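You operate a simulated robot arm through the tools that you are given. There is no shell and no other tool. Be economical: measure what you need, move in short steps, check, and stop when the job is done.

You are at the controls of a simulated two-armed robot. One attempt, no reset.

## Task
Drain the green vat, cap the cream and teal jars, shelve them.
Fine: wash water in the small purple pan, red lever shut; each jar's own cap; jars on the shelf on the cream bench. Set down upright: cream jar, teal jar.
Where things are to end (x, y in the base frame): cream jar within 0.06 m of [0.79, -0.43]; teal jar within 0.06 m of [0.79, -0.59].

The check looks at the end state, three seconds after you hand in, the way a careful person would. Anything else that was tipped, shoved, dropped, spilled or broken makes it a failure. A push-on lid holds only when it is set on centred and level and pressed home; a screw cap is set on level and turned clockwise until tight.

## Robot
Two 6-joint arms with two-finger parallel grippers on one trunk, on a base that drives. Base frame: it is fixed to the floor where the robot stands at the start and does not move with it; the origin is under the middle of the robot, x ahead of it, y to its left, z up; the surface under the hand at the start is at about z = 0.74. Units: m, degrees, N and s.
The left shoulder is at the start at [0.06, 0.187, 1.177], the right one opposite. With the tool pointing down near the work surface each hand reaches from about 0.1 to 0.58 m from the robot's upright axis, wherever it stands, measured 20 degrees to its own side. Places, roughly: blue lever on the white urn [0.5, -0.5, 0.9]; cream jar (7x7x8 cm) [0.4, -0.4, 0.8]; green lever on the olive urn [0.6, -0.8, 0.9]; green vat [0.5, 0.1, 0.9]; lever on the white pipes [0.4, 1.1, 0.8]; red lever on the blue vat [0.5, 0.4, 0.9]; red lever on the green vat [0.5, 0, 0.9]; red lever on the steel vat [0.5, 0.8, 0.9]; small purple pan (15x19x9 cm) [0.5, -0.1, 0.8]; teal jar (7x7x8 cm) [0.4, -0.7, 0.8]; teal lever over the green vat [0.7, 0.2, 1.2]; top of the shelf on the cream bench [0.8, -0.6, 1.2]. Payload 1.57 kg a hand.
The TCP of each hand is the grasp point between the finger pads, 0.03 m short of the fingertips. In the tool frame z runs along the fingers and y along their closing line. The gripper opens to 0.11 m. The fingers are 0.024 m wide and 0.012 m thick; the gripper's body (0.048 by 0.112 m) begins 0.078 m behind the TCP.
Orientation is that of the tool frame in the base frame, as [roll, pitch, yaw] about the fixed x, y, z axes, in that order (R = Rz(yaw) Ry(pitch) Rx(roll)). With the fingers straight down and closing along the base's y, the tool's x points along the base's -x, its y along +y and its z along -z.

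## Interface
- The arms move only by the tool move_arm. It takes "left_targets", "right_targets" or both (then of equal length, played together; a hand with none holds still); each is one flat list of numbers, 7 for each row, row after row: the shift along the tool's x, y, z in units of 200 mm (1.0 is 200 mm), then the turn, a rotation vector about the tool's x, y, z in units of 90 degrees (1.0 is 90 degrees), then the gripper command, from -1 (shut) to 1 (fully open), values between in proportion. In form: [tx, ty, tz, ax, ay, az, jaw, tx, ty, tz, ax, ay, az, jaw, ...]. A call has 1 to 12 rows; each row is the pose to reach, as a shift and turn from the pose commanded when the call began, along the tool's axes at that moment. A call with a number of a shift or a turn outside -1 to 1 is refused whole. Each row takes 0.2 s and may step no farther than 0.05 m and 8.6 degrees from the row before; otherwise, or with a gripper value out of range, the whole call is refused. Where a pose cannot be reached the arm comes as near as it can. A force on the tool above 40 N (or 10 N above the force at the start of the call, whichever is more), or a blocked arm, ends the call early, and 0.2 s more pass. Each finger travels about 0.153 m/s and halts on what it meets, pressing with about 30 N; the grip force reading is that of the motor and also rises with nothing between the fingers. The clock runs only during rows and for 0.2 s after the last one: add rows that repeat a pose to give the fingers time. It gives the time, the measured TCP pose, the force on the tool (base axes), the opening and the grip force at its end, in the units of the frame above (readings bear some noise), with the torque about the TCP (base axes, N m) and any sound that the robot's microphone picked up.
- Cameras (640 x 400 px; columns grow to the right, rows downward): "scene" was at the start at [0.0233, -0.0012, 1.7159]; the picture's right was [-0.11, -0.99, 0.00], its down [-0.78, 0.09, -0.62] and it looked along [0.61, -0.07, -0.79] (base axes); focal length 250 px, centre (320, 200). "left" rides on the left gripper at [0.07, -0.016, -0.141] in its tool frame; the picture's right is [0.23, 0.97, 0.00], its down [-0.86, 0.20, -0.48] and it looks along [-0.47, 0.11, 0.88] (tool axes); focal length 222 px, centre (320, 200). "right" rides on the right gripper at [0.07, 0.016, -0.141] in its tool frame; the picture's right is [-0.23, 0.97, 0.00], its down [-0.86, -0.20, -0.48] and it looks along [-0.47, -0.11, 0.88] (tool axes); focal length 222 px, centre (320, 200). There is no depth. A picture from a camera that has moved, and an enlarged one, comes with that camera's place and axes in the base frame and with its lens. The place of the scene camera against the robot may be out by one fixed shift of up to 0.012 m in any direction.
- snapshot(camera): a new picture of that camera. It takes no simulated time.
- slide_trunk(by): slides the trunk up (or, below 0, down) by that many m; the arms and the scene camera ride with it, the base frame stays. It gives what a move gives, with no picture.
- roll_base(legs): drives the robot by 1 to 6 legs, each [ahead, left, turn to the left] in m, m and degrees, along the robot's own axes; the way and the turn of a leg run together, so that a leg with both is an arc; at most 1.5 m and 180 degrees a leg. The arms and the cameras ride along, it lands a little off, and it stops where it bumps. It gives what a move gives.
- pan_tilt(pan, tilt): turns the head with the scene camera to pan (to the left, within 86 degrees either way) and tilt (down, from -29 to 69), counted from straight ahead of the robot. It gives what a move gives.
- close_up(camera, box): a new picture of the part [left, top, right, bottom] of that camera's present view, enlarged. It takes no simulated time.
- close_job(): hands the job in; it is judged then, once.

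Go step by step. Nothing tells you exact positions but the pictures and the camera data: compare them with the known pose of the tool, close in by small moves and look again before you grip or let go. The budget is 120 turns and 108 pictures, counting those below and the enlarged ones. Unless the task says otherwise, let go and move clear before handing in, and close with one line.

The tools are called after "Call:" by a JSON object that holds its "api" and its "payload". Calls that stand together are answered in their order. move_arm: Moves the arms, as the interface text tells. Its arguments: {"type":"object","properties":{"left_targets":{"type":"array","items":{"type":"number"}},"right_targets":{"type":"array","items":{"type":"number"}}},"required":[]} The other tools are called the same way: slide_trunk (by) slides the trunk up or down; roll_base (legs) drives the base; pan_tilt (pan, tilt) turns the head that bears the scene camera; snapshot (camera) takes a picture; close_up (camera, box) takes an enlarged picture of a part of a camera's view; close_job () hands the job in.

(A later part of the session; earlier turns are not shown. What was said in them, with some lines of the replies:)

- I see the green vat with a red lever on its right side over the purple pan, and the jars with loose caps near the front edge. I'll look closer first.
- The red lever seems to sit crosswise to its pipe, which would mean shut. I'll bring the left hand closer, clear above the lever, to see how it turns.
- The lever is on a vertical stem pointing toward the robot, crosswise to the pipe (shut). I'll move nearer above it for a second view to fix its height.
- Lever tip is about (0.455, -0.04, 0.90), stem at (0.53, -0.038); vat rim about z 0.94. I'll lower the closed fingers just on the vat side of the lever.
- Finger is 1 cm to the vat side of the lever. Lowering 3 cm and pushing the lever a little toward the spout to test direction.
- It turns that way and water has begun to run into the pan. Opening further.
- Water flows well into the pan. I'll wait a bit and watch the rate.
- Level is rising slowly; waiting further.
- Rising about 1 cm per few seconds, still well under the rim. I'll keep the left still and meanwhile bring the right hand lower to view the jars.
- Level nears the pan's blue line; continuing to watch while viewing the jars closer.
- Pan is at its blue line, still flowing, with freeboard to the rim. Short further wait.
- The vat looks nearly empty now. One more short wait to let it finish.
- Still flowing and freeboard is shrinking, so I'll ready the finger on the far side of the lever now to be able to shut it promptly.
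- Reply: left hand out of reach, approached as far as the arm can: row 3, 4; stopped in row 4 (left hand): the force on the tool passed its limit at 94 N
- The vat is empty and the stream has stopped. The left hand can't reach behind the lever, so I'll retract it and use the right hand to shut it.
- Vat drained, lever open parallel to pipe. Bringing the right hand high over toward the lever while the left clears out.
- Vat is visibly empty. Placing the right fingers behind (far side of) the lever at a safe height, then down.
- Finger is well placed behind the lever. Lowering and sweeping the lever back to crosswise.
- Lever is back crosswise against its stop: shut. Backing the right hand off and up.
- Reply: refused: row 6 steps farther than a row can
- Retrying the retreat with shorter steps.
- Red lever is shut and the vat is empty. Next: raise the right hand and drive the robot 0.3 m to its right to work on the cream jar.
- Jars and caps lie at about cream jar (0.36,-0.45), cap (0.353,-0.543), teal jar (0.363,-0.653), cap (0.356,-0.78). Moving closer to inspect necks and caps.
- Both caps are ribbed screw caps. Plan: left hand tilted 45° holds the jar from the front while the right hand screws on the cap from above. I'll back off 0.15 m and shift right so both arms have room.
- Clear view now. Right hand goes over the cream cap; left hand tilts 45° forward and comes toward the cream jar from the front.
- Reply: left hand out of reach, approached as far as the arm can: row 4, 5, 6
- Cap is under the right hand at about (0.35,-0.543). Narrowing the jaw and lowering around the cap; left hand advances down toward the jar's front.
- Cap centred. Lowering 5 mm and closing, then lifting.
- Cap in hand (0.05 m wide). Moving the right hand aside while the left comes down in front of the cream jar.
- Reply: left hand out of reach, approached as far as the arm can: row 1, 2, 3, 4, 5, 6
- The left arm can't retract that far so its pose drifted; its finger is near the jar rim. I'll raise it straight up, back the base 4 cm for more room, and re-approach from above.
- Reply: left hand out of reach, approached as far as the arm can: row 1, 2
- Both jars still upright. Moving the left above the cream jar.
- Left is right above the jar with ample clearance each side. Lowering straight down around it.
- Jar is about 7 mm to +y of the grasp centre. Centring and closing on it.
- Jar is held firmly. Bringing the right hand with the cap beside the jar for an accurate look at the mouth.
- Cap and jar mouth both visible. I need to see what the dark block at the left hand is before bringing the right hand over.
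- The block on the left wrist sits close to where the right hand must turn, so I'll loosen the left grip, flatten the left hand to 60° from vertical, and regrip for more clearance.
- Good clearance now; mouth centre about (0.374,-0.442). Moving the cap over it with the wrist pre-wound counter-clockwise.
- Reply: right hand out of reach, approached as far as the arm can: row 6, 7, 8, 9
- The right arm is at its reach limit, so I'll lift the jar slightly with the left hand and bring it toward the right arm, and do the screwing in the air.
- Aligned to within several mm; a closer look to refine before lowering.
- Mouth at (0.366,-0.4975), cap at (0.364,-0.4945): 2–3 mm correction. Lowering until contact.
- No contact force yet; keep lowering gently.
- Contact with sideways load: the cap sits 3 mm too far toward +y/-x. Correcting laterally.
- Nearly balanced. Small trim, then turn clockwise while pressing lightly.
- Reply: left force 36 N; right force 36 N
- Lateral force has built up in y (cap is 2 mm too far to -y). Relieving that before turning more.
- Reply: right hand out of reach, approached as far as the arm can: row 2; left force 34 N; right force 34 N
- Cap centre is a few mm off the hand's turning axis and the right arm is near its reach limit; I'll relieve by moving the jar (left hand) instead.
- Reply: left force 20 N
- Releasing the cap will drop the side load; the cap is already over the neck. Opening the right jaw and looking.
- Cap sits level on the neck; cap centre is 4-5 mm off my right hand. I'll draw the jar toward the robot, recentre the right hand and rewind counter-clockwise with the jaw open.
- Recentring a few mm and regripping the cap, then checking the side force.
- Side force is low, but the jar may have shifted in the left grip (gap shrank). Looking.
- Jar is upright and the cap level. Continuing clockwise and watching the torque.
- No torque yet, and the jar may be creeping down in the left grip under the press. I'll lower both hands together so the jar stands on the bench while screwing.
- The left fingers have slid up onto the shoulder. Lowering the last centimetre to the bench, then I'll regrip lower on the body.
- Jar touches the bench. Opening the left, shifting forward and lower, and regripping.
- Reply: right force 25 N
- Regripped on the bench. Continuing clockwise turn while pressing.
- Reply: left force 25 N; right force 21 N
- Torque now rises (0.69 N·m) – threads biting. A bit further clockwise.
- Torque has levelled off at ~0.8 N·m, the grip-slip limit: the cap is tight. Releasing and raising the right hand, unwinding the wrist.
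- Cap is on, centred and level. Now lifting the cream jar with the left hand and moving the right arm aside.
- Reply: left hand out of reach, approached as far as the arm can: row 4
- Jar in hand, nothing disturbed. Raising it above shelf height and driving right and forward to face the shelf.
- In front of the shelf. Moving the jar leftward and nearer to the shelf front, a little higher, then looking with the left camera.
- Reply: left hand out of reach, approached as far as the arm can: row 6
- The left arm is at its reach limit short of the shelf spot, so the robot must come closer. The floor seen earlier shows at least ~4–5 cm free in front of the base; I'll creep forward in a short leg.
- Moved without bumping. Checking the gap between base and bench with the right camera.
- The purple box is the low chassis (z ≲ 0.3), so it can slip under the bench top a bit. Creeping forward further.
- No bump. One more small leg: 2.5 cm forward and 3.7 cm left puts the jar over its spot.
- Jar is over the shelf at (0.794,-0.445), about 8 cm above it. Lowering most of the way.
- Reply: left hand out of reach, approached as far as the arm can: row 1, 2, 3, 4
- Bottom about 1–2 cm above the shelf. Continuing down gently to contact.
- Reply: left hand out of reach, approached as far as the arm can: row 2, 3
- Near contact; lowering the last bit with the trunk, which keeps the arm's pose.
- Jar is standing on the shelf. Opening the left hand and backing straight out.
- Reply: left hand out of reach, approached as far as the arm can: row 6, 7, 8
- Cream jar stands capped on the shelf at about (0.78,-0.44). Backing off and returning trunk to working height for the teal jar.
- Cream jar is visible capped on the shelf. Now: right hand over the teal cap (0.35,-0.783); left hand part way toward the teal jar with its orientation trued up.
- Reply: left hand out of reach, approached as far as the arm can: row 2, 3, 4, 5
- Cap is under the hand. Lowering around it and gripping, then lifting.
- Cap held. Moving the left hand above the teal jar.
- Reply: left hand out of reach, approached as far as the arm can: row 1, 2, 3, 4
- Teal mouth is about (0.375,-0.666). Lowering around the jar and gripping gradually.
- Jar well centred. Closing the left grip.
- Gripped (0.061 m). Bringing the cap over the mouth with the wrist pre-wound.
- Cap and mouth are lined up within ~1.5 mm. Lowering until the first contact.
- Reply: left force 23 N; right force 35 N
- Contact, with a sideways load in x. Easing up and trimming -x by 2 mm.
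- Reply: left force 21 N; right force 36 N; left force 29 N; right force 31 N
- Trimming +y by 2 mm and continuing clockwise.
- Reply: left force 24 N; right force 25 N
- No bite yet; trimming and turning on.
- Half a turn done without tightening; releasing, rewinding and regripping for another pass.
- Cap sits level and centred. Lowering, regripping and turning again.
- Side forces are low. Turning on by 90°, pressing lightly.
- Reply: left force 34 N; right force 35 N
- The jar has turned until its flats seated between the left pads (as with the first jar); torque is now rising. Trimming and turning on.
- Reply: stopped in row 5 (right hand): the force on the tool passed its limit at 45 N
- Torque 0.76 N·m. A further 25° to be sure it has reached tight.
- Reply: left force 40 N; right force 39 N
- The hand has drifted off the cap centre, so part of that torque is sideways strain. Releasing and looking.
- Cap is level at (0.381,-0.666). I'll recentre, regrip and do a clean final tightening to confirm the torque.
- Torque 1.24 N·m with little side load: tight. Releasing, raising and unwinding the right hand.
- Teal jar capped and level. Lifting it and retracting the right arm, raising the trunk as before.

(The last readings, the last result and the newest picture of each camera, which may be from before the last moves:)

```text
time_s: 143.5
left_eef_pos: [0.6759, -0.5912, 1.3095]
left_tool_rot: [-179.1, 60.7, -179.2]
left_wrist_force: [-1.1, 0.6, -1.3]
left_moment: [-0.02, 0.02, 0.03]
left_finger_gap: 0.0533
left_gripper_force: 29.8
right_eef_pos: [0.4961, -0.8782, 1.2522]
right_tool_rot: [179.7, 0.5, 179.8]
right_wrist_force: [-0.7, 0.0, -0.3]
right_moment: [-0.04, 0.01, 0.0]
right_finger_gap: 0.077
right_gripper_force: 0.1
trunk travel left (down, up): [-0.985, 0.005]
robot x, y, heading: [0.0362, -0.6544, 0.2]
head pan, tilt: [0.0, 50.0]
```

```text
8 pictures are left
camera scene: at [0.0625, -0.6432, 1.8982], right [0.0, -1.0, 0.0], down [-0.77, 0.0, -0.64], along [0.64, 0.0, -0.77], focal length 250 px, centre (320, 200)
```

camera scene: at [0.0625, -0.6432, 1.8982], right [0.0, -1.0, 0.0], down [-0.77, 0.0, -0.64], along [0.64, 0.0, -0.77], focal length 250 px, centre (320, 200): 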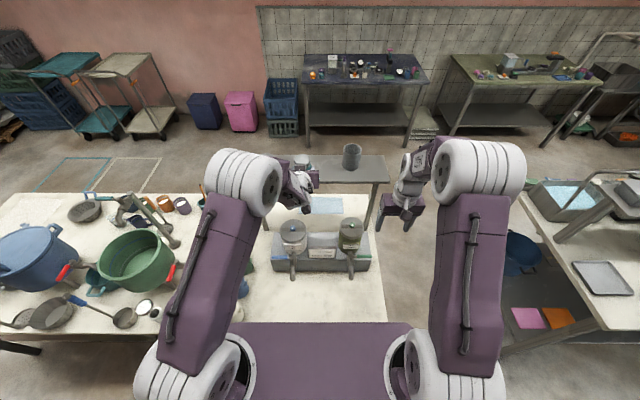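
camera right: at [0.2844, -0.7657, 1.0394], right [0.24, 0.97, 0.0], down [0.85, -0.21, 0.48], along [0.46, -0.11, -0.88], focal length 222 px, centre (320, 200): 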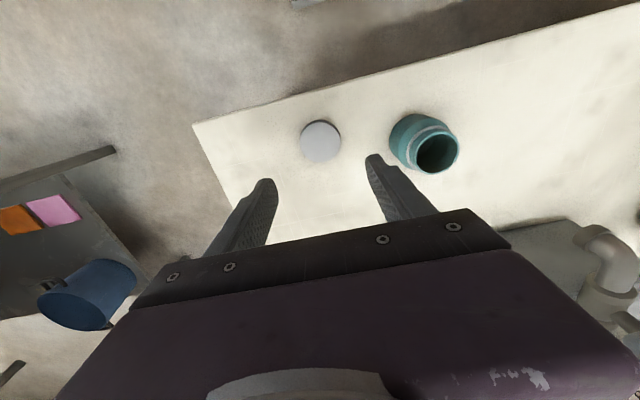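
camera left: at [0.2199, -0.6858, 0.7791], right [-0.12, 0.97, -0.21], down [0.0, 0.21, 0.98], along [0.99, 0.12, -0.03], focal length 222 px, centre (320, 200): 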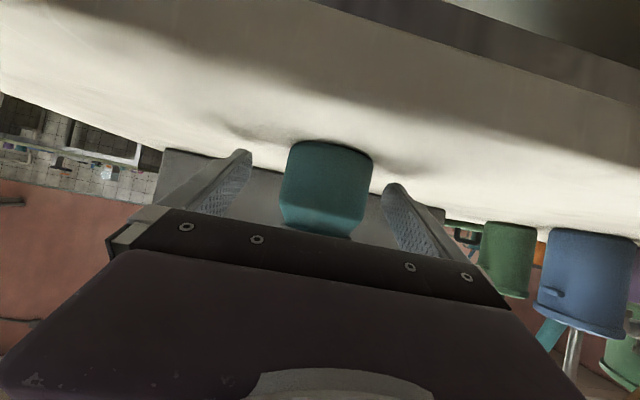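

All clear. Creeping forward in two small legs.

Call:
{"api": "roll_base", "payload": {"legs": [[0.035, 0, 0]]}}

Call:
{"api": "roll_base", "payload": {"legs": [[0.033, 0, 0]]}}

```text
time_s: 144.3
left_eef_pos: [0.7044, -0.5936, 1.3138]
left_tool_rot: [-179.3, 61.2, -179.3]
left_wrist_force: [-0.4, -0.1, -0.5]
left_moment: [-0.01, 0.0, 0.0]
left_finger_gap: 0.0534
left_gripper_force: 29.6
right_eef_pos: [0.5228, -0.8791, 1.2548]
right_tool_rot: [179.6, 0.9, 179.8]
right_wrist_force: [-0.5, 0.3, 0.2]
right_moment: [0.01, -0.08, 0.01]
right_finger_gap: 0.0771
right_gripper_force: 0.0
trunk travel left (down, up): [-0.985, 0.005]
robot x, y, heading: [0.0701, -0.6535, -0.0]
head pan, tilt: [0.0, 50.0]
```

```text
time_s: 145.2
left_eef_pos: [0.7338, -0.5938, 1.3155]
left_tool_rot: [-179.2, 61.3, -179.4]
left_wrist_force: [-0.5, 0.6, -1.4]
left_moment: [-0.01, 0.01, -0.01]
left_finger_gap: 0.0535
left_gripper_force: 30.3
right_eef_pos: [0.5532, -0.8786, 1.2559]
right_tool_rot: [179.6, 0.9, 179.8]
right_wrist_force: [-1.0, 0.9, -0.3]
right_moment: [-0.01, -0.08, -0.01]
right_finger_gap: 0.077
right_gripper_force: 0.1
trunk travel left (down, up): [-0.985, 0.005]
robot x, y, heading: [0.1039, -0.6509, 0.1]
head pan, tilt: [0.0, 50.0]
```

Now extending the arm over the shelf.

Call:
{"api": "move_arm", "payload": {"left_targets": [-0.06, 0.008, 0.109, 0, 0, 0, -1, -0.118, 0.015, 0.21, 0, 0, 0, -1, -0.118, 0.015, 0.21, 0, 0, 0, -1]}}

```text
time_s: 146.0
left_eef_pos: [0.7908, -0.59, 1.3114]
left_tool_rot: [-179.2, 60.9, -179.4]
left_wrist_force: [0.1, 0.2, -1.9]
left_moment: [0.01, 0.04, 0.03]
left_finger_gap: 0.0534
left_gripper_force: 29.7
right_eef_pos: [0.5603, -0.8783, 1.2523]
right_tool_rot: [179.6, 0.6, 179.8]
right_wrist_force: [-0.3, 0.7, 0.6]
right_moment: [0.01, -0.05, 0.03]
right_finger_gap: 0.077
right_gripper_force: 0.1
trunk travel left (down, up): [-0.985, 0.005]
robot x, y, heading: [0.1042, -0.6542, 0.2]
head pan, tilt: [0.0, 50.0]
```

Call:
{"api": "move_arm", "payload": {"left_targets": [0.11, 0, 0.06, 0, 0, 0, -1, 0.21, 0, 0.12, 0, 0, 0, -1, 0.305, 0, 0.172, 0, 0, 0, -1, 0.305, 0, 0.172, 0, 0, 0, -1]}}

Call:
{"api": "close_up", "payload": {"camera": "left", "box": [220, 40, 440, 240]}}

```text
time_s: 147.0
left_eef_pos: [0.7923, -0.5899, 1.2386]
left_tool_rot: [-179.2, 60.8, -179.4]
left_wrist_force: [0.8, -0.4, -2.8]
left_moment: [0.02, -0.02, -0.02]
left_finger_gap: 0.0534
left_gripper_force: 29.9
right_eef_pos: [0.5641, -0.8783, 1.2514]
right_tool_rot: [179.5, 0.4, 179.7]
right_wrist_force: [-0.9, -0.8, -0.5]
right_moment: [-0.01, 0.02, 0.01]
right_finger_gap: 0.0769
right_gripper_force: 0.1
trunk travel left (down, up): [-0.985, 0.005]
robot x, y, heading: [0.1027, -0.6564, 0.1]
head pan, tilt: [0.0, 50.0]
```

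```text
2.00 times, centred on (330, 140) of left
camera zoom: at [0.6349, -0.607, 1.2482], right [-0.11, 0.97, -0.2], down [0.0, 0.21, 0.98], along [0.99, 0.11, -0.02], focal length 444 px, centre (300, 320)
```

zoom: 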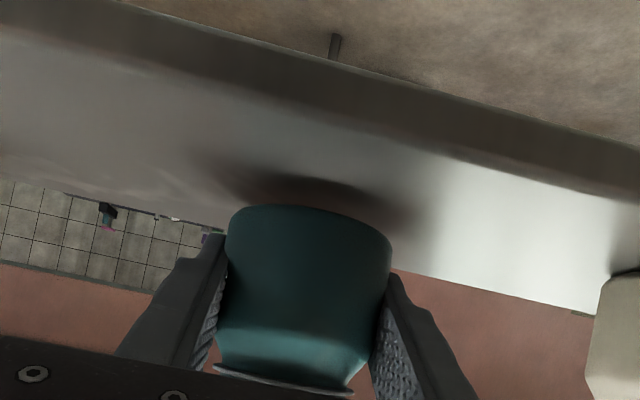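

About 7 mm above the shelf. Lowering to contact.

Call:
{"api": "move_arm", "payload": {"left_targets": [0.013, 0, 0.0075, 0, 0, 0, -1, 0.026, 0, 0.015, 0, 0, 0, -1, 0.026, 0, 0.015, 0, 0, 0, -1]}}

```text
time_s: 147.8
left_eef_pos: [0.7914, -0.5909, 1.2347]
left_tool_rot: [-179.1, 60.8, -179.4]
left_wrist_force: [-0.2, -0.2, -2.3]
left_moment: [0.02, 0.02, 0.0]
left_finger_gap: 0.0535
left_gripper_force: 29.5
right_eef_pos: [0.563, -0.8792, 1.2511]
right_tool_rot: [179.6, 0.4, 179.7]
right_wrist_force: [-1.1, -0.1, -0.1]
right_moment: [-0.02, 0.01, 0.0]
right_finger_gap: 0.0769
right_gripper_force: 0.0
trunk travel left (down, up): [-0.985, 0.005]
robot x, y, heading: [0.1041, -0.6499, 0.2]
head pan, tilt: [0.0, 50.0]
```

Call:
{"api": "move_arm", "payload": {"left_targets": [0.01, 0, 0.0055, 0, 0, 0, -1, 0.02, 0, 0.011, 0, 0, 0, -1, 0.02, 0, 0.011, 0, 0, 0, -1]}}

```text
time_s: 148.6
left_eef_pos: [0.7932, -0.5926, 1.2306]
left_tool_rot: [-179.2, 60.9, -179.3]
left_wrist_force: [2.6, -0.1, 7.2]
left_moment: [0.01, 0.15, 0.01]
left_finger_gap: 0.0534
left_gripper_force: 29.9
right_eef_pos: [0.5627, -0.8788, 1.2513]
right_tool_rot: [179.6, 0.5, 179.8]
right_wrist_force: [0.5, -0.4, 0.8]
right_moment: [-0.01, 0.01, -0.01]
right_finger_gap: 0.0772
right_gripper_force: 0.1
trunk travel left (down, up): [-0.985, 0.005]
robot x, y, heading: [0.1034, -0.6546, 0.3]
head pan, tilt: [0.0, 50.0]
```

Contact on the shelf. Opening and backing out.

Call:
{"api": "move_arm", "payload": {"left_targets": [0, 0, 0, 0, 0, 0, -0.02, 0, 0, 0, 0, 0, 0, 0.3, 0, 0, 0, 0, 0, 0, 0.64, -0.01, 0, -0.005, 0, 0, 0, 0.64, 0.06, 0, -0.14, 0, 0, 0, 0.64, 0.13, 0, -0.28, 0, 0, 0, 0.64, 0.2, 0, -0.41, 0, 0, 0, 0.64]}}

Call:
{"api": "snapshot", "payload": {"camera": "left"}}

```text
time_s: 150.2
left_eef_pos: [0.7021, -0.594, 1.2357]
left_tool_rot: [179.7, 60.6, 179.9]
left_wrist_force: [-0.1, -1.1, 0.2]
left_moment: [0.01, -0.02, 0.01]
left_finger_gap: 0.0901
left_gripper_force: 0.1
right_eef_pos: [0.5627, -0.8791, 1.2505]
right_tool_rot: [179.7, 0.4, 179.8]
right_wrist_force: [0.9, -0.1, 0.2]
right_moment: [0.02, 0.04, -0.02]
right_finger_gap: 0.0771
right_gripper_force: 0.0
trunk travel left (down, up): [-0.985, 0.005]
robot x, y, heading: [0.1046, -0.6532, 0.4]
head pan, tilt: [0.0, 50.0]
```

```text
6 pictures are left
camera left: at [0.5438, -0.6103, 1.2444], right [-0.11, 0.97, -0.2], down [0.0, 0.2, 0.98], along [0.99, 0.11, -0.02], focal length 222 px, centre (320, 200)
```

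left: 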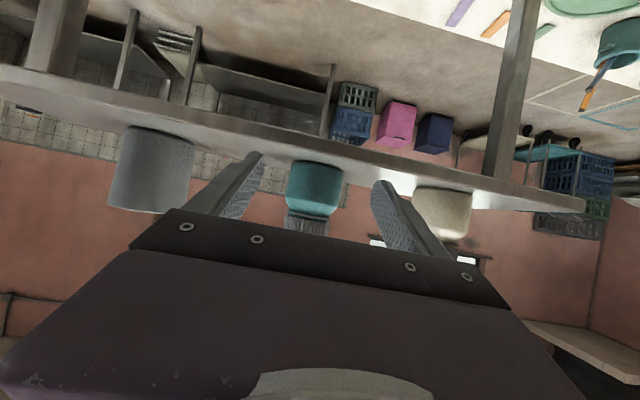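

Both jars stand upright on the shelf. Backing the robot away and taking a final look.

Call:
{"api": "roll_base", "payload": {"legs": [[-0.2, 0, 0]]}}

Call:
{"api": "close_up", "payload": {"camera": "left", "box": [240, 120, 480, 270]}}

Call:
{"api": "snapshot", "payload": {"camera": "scene"}}

```text
time_s: 151.8
left_eef_pos: [0.5072, -0.5938, 1.2332]
left_tool_rot: [179.7, 60.5, -180.0]
left_wrist_force: [0.3, 0.2, -0.3]
left_moment: [0.02, -0.01, -0.03]
left_finger_gap: 0.0901
left_gripper_force: 0.1
right_eef_pos: [0.3668, -0.8798, 1.2485]
right_tool_rot: [179.6, 0.2, 179.9]
right_wrist_force: [1.0, -0.1, 0.5]
right_moment: [0.04, 0.06, 0.02]
right_finger_gap: 0.0768
right_gripper_force: 0.2
trunk travel left (down, up): [-0.985, 0.005]
robot x, y, heading: [-0.0966, -0.6523, 0.2]
head pan, tilt: [0.0, 50.0]
```

```text
2.67 times, centred on (360, 195) of left
camera zoom: at [0.3486, -0.6105, 1.2423], right [-0.12, 0.97, -0.2], down [0.01, 0.2, 0.98], along [0.99, 0.11, -0.03], focal length 592 px, centre (213, 213)
```

zoom: 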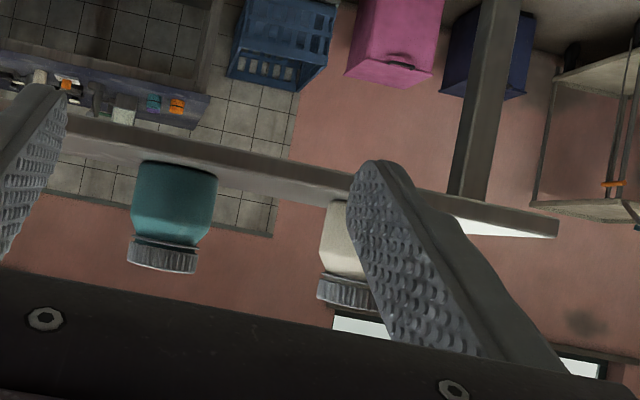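

```text
4 pictures are left
camera scene: at [-0.0641, -0.6463, 1.8982], right [0.0, -1.0, 0.0], down [-0.77, 0.0, -0.64], along [0.64, 0.0, -0.77], focal length 250 px, centre (320, 200)
```

scene: 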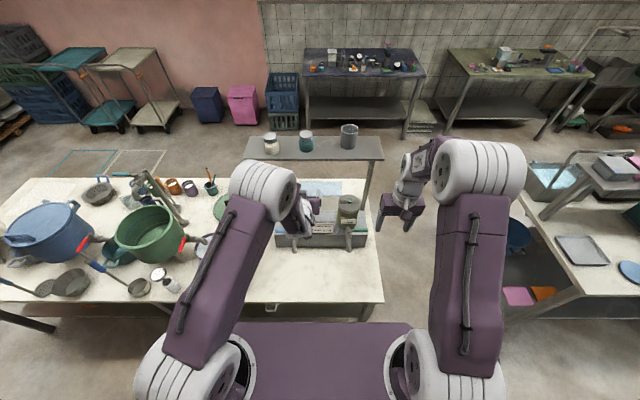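

Both caps sit level against the neck rings. A last check of the lever and pan.

Call:
{"api": "close_up", "payload": {"camera": "scene", "box": [100, 190, 260, 290]}}

Call:
{"api": "close_up", "payload": {"camera": "scene", "box": [240, 110, 400, 210]}}

```text
4.00 times, centred on (180, 240) of scene
camera zoom: at [-0.0641, -0.6463, 1.8982], right [0.0, -1.0, 0.0], down [-0.77, 0.0, -0.64], along [0.64, 0.0, -0.77], focal length 1000 px, centre (880, 40)
```

zoom: 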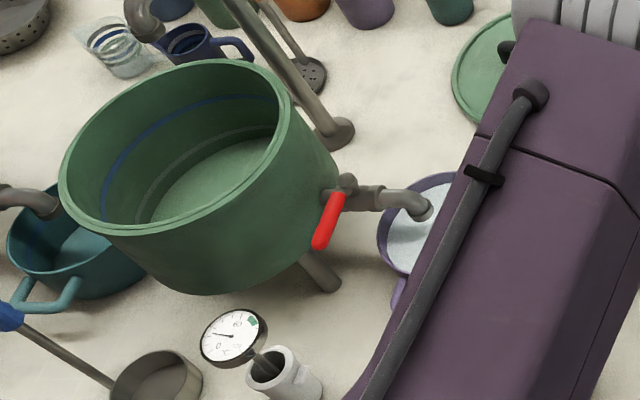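

```text
4.00 times, centred on (320, 160) of scene
camera zoom: at [-0.0641, -0.6463, 1.8982], right [0.0, -1.0, 0.0], down [-0.77, 0.0, -0.64], along [0.64, 0.0, -0.77], focal length 1000 px, centre (320, 360)
```

zoom: 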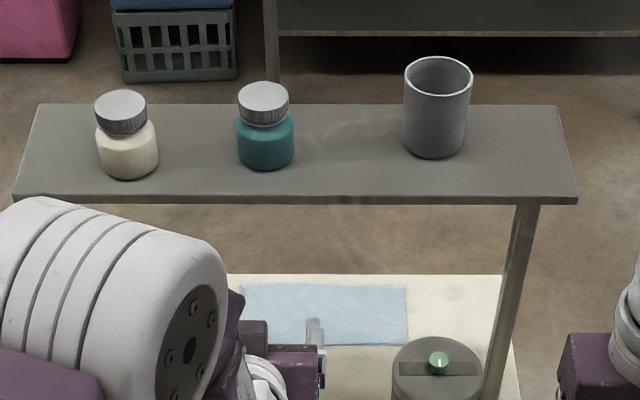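

The vat is empty and its red lever is shut, with the wash water in the purple pan. Both jars are capped and upright on the shelf, cream at about (0.78, -0.44) and teal at about (0.79, -0.59), so I'm handing in.

Call:
{"api": "close_job", "payload": {}}

```text
The job is handed in.
```

The job is handed in: the green vat is drained into the small purple pan, its red lever is shut, and the cream and teal jars stand upright and capped on the shelf, each within about 0.02 m of its target. Both caps were turned until they resisted, the cream one to about 0.8 N·m against about 1.2 N·m for the teal.
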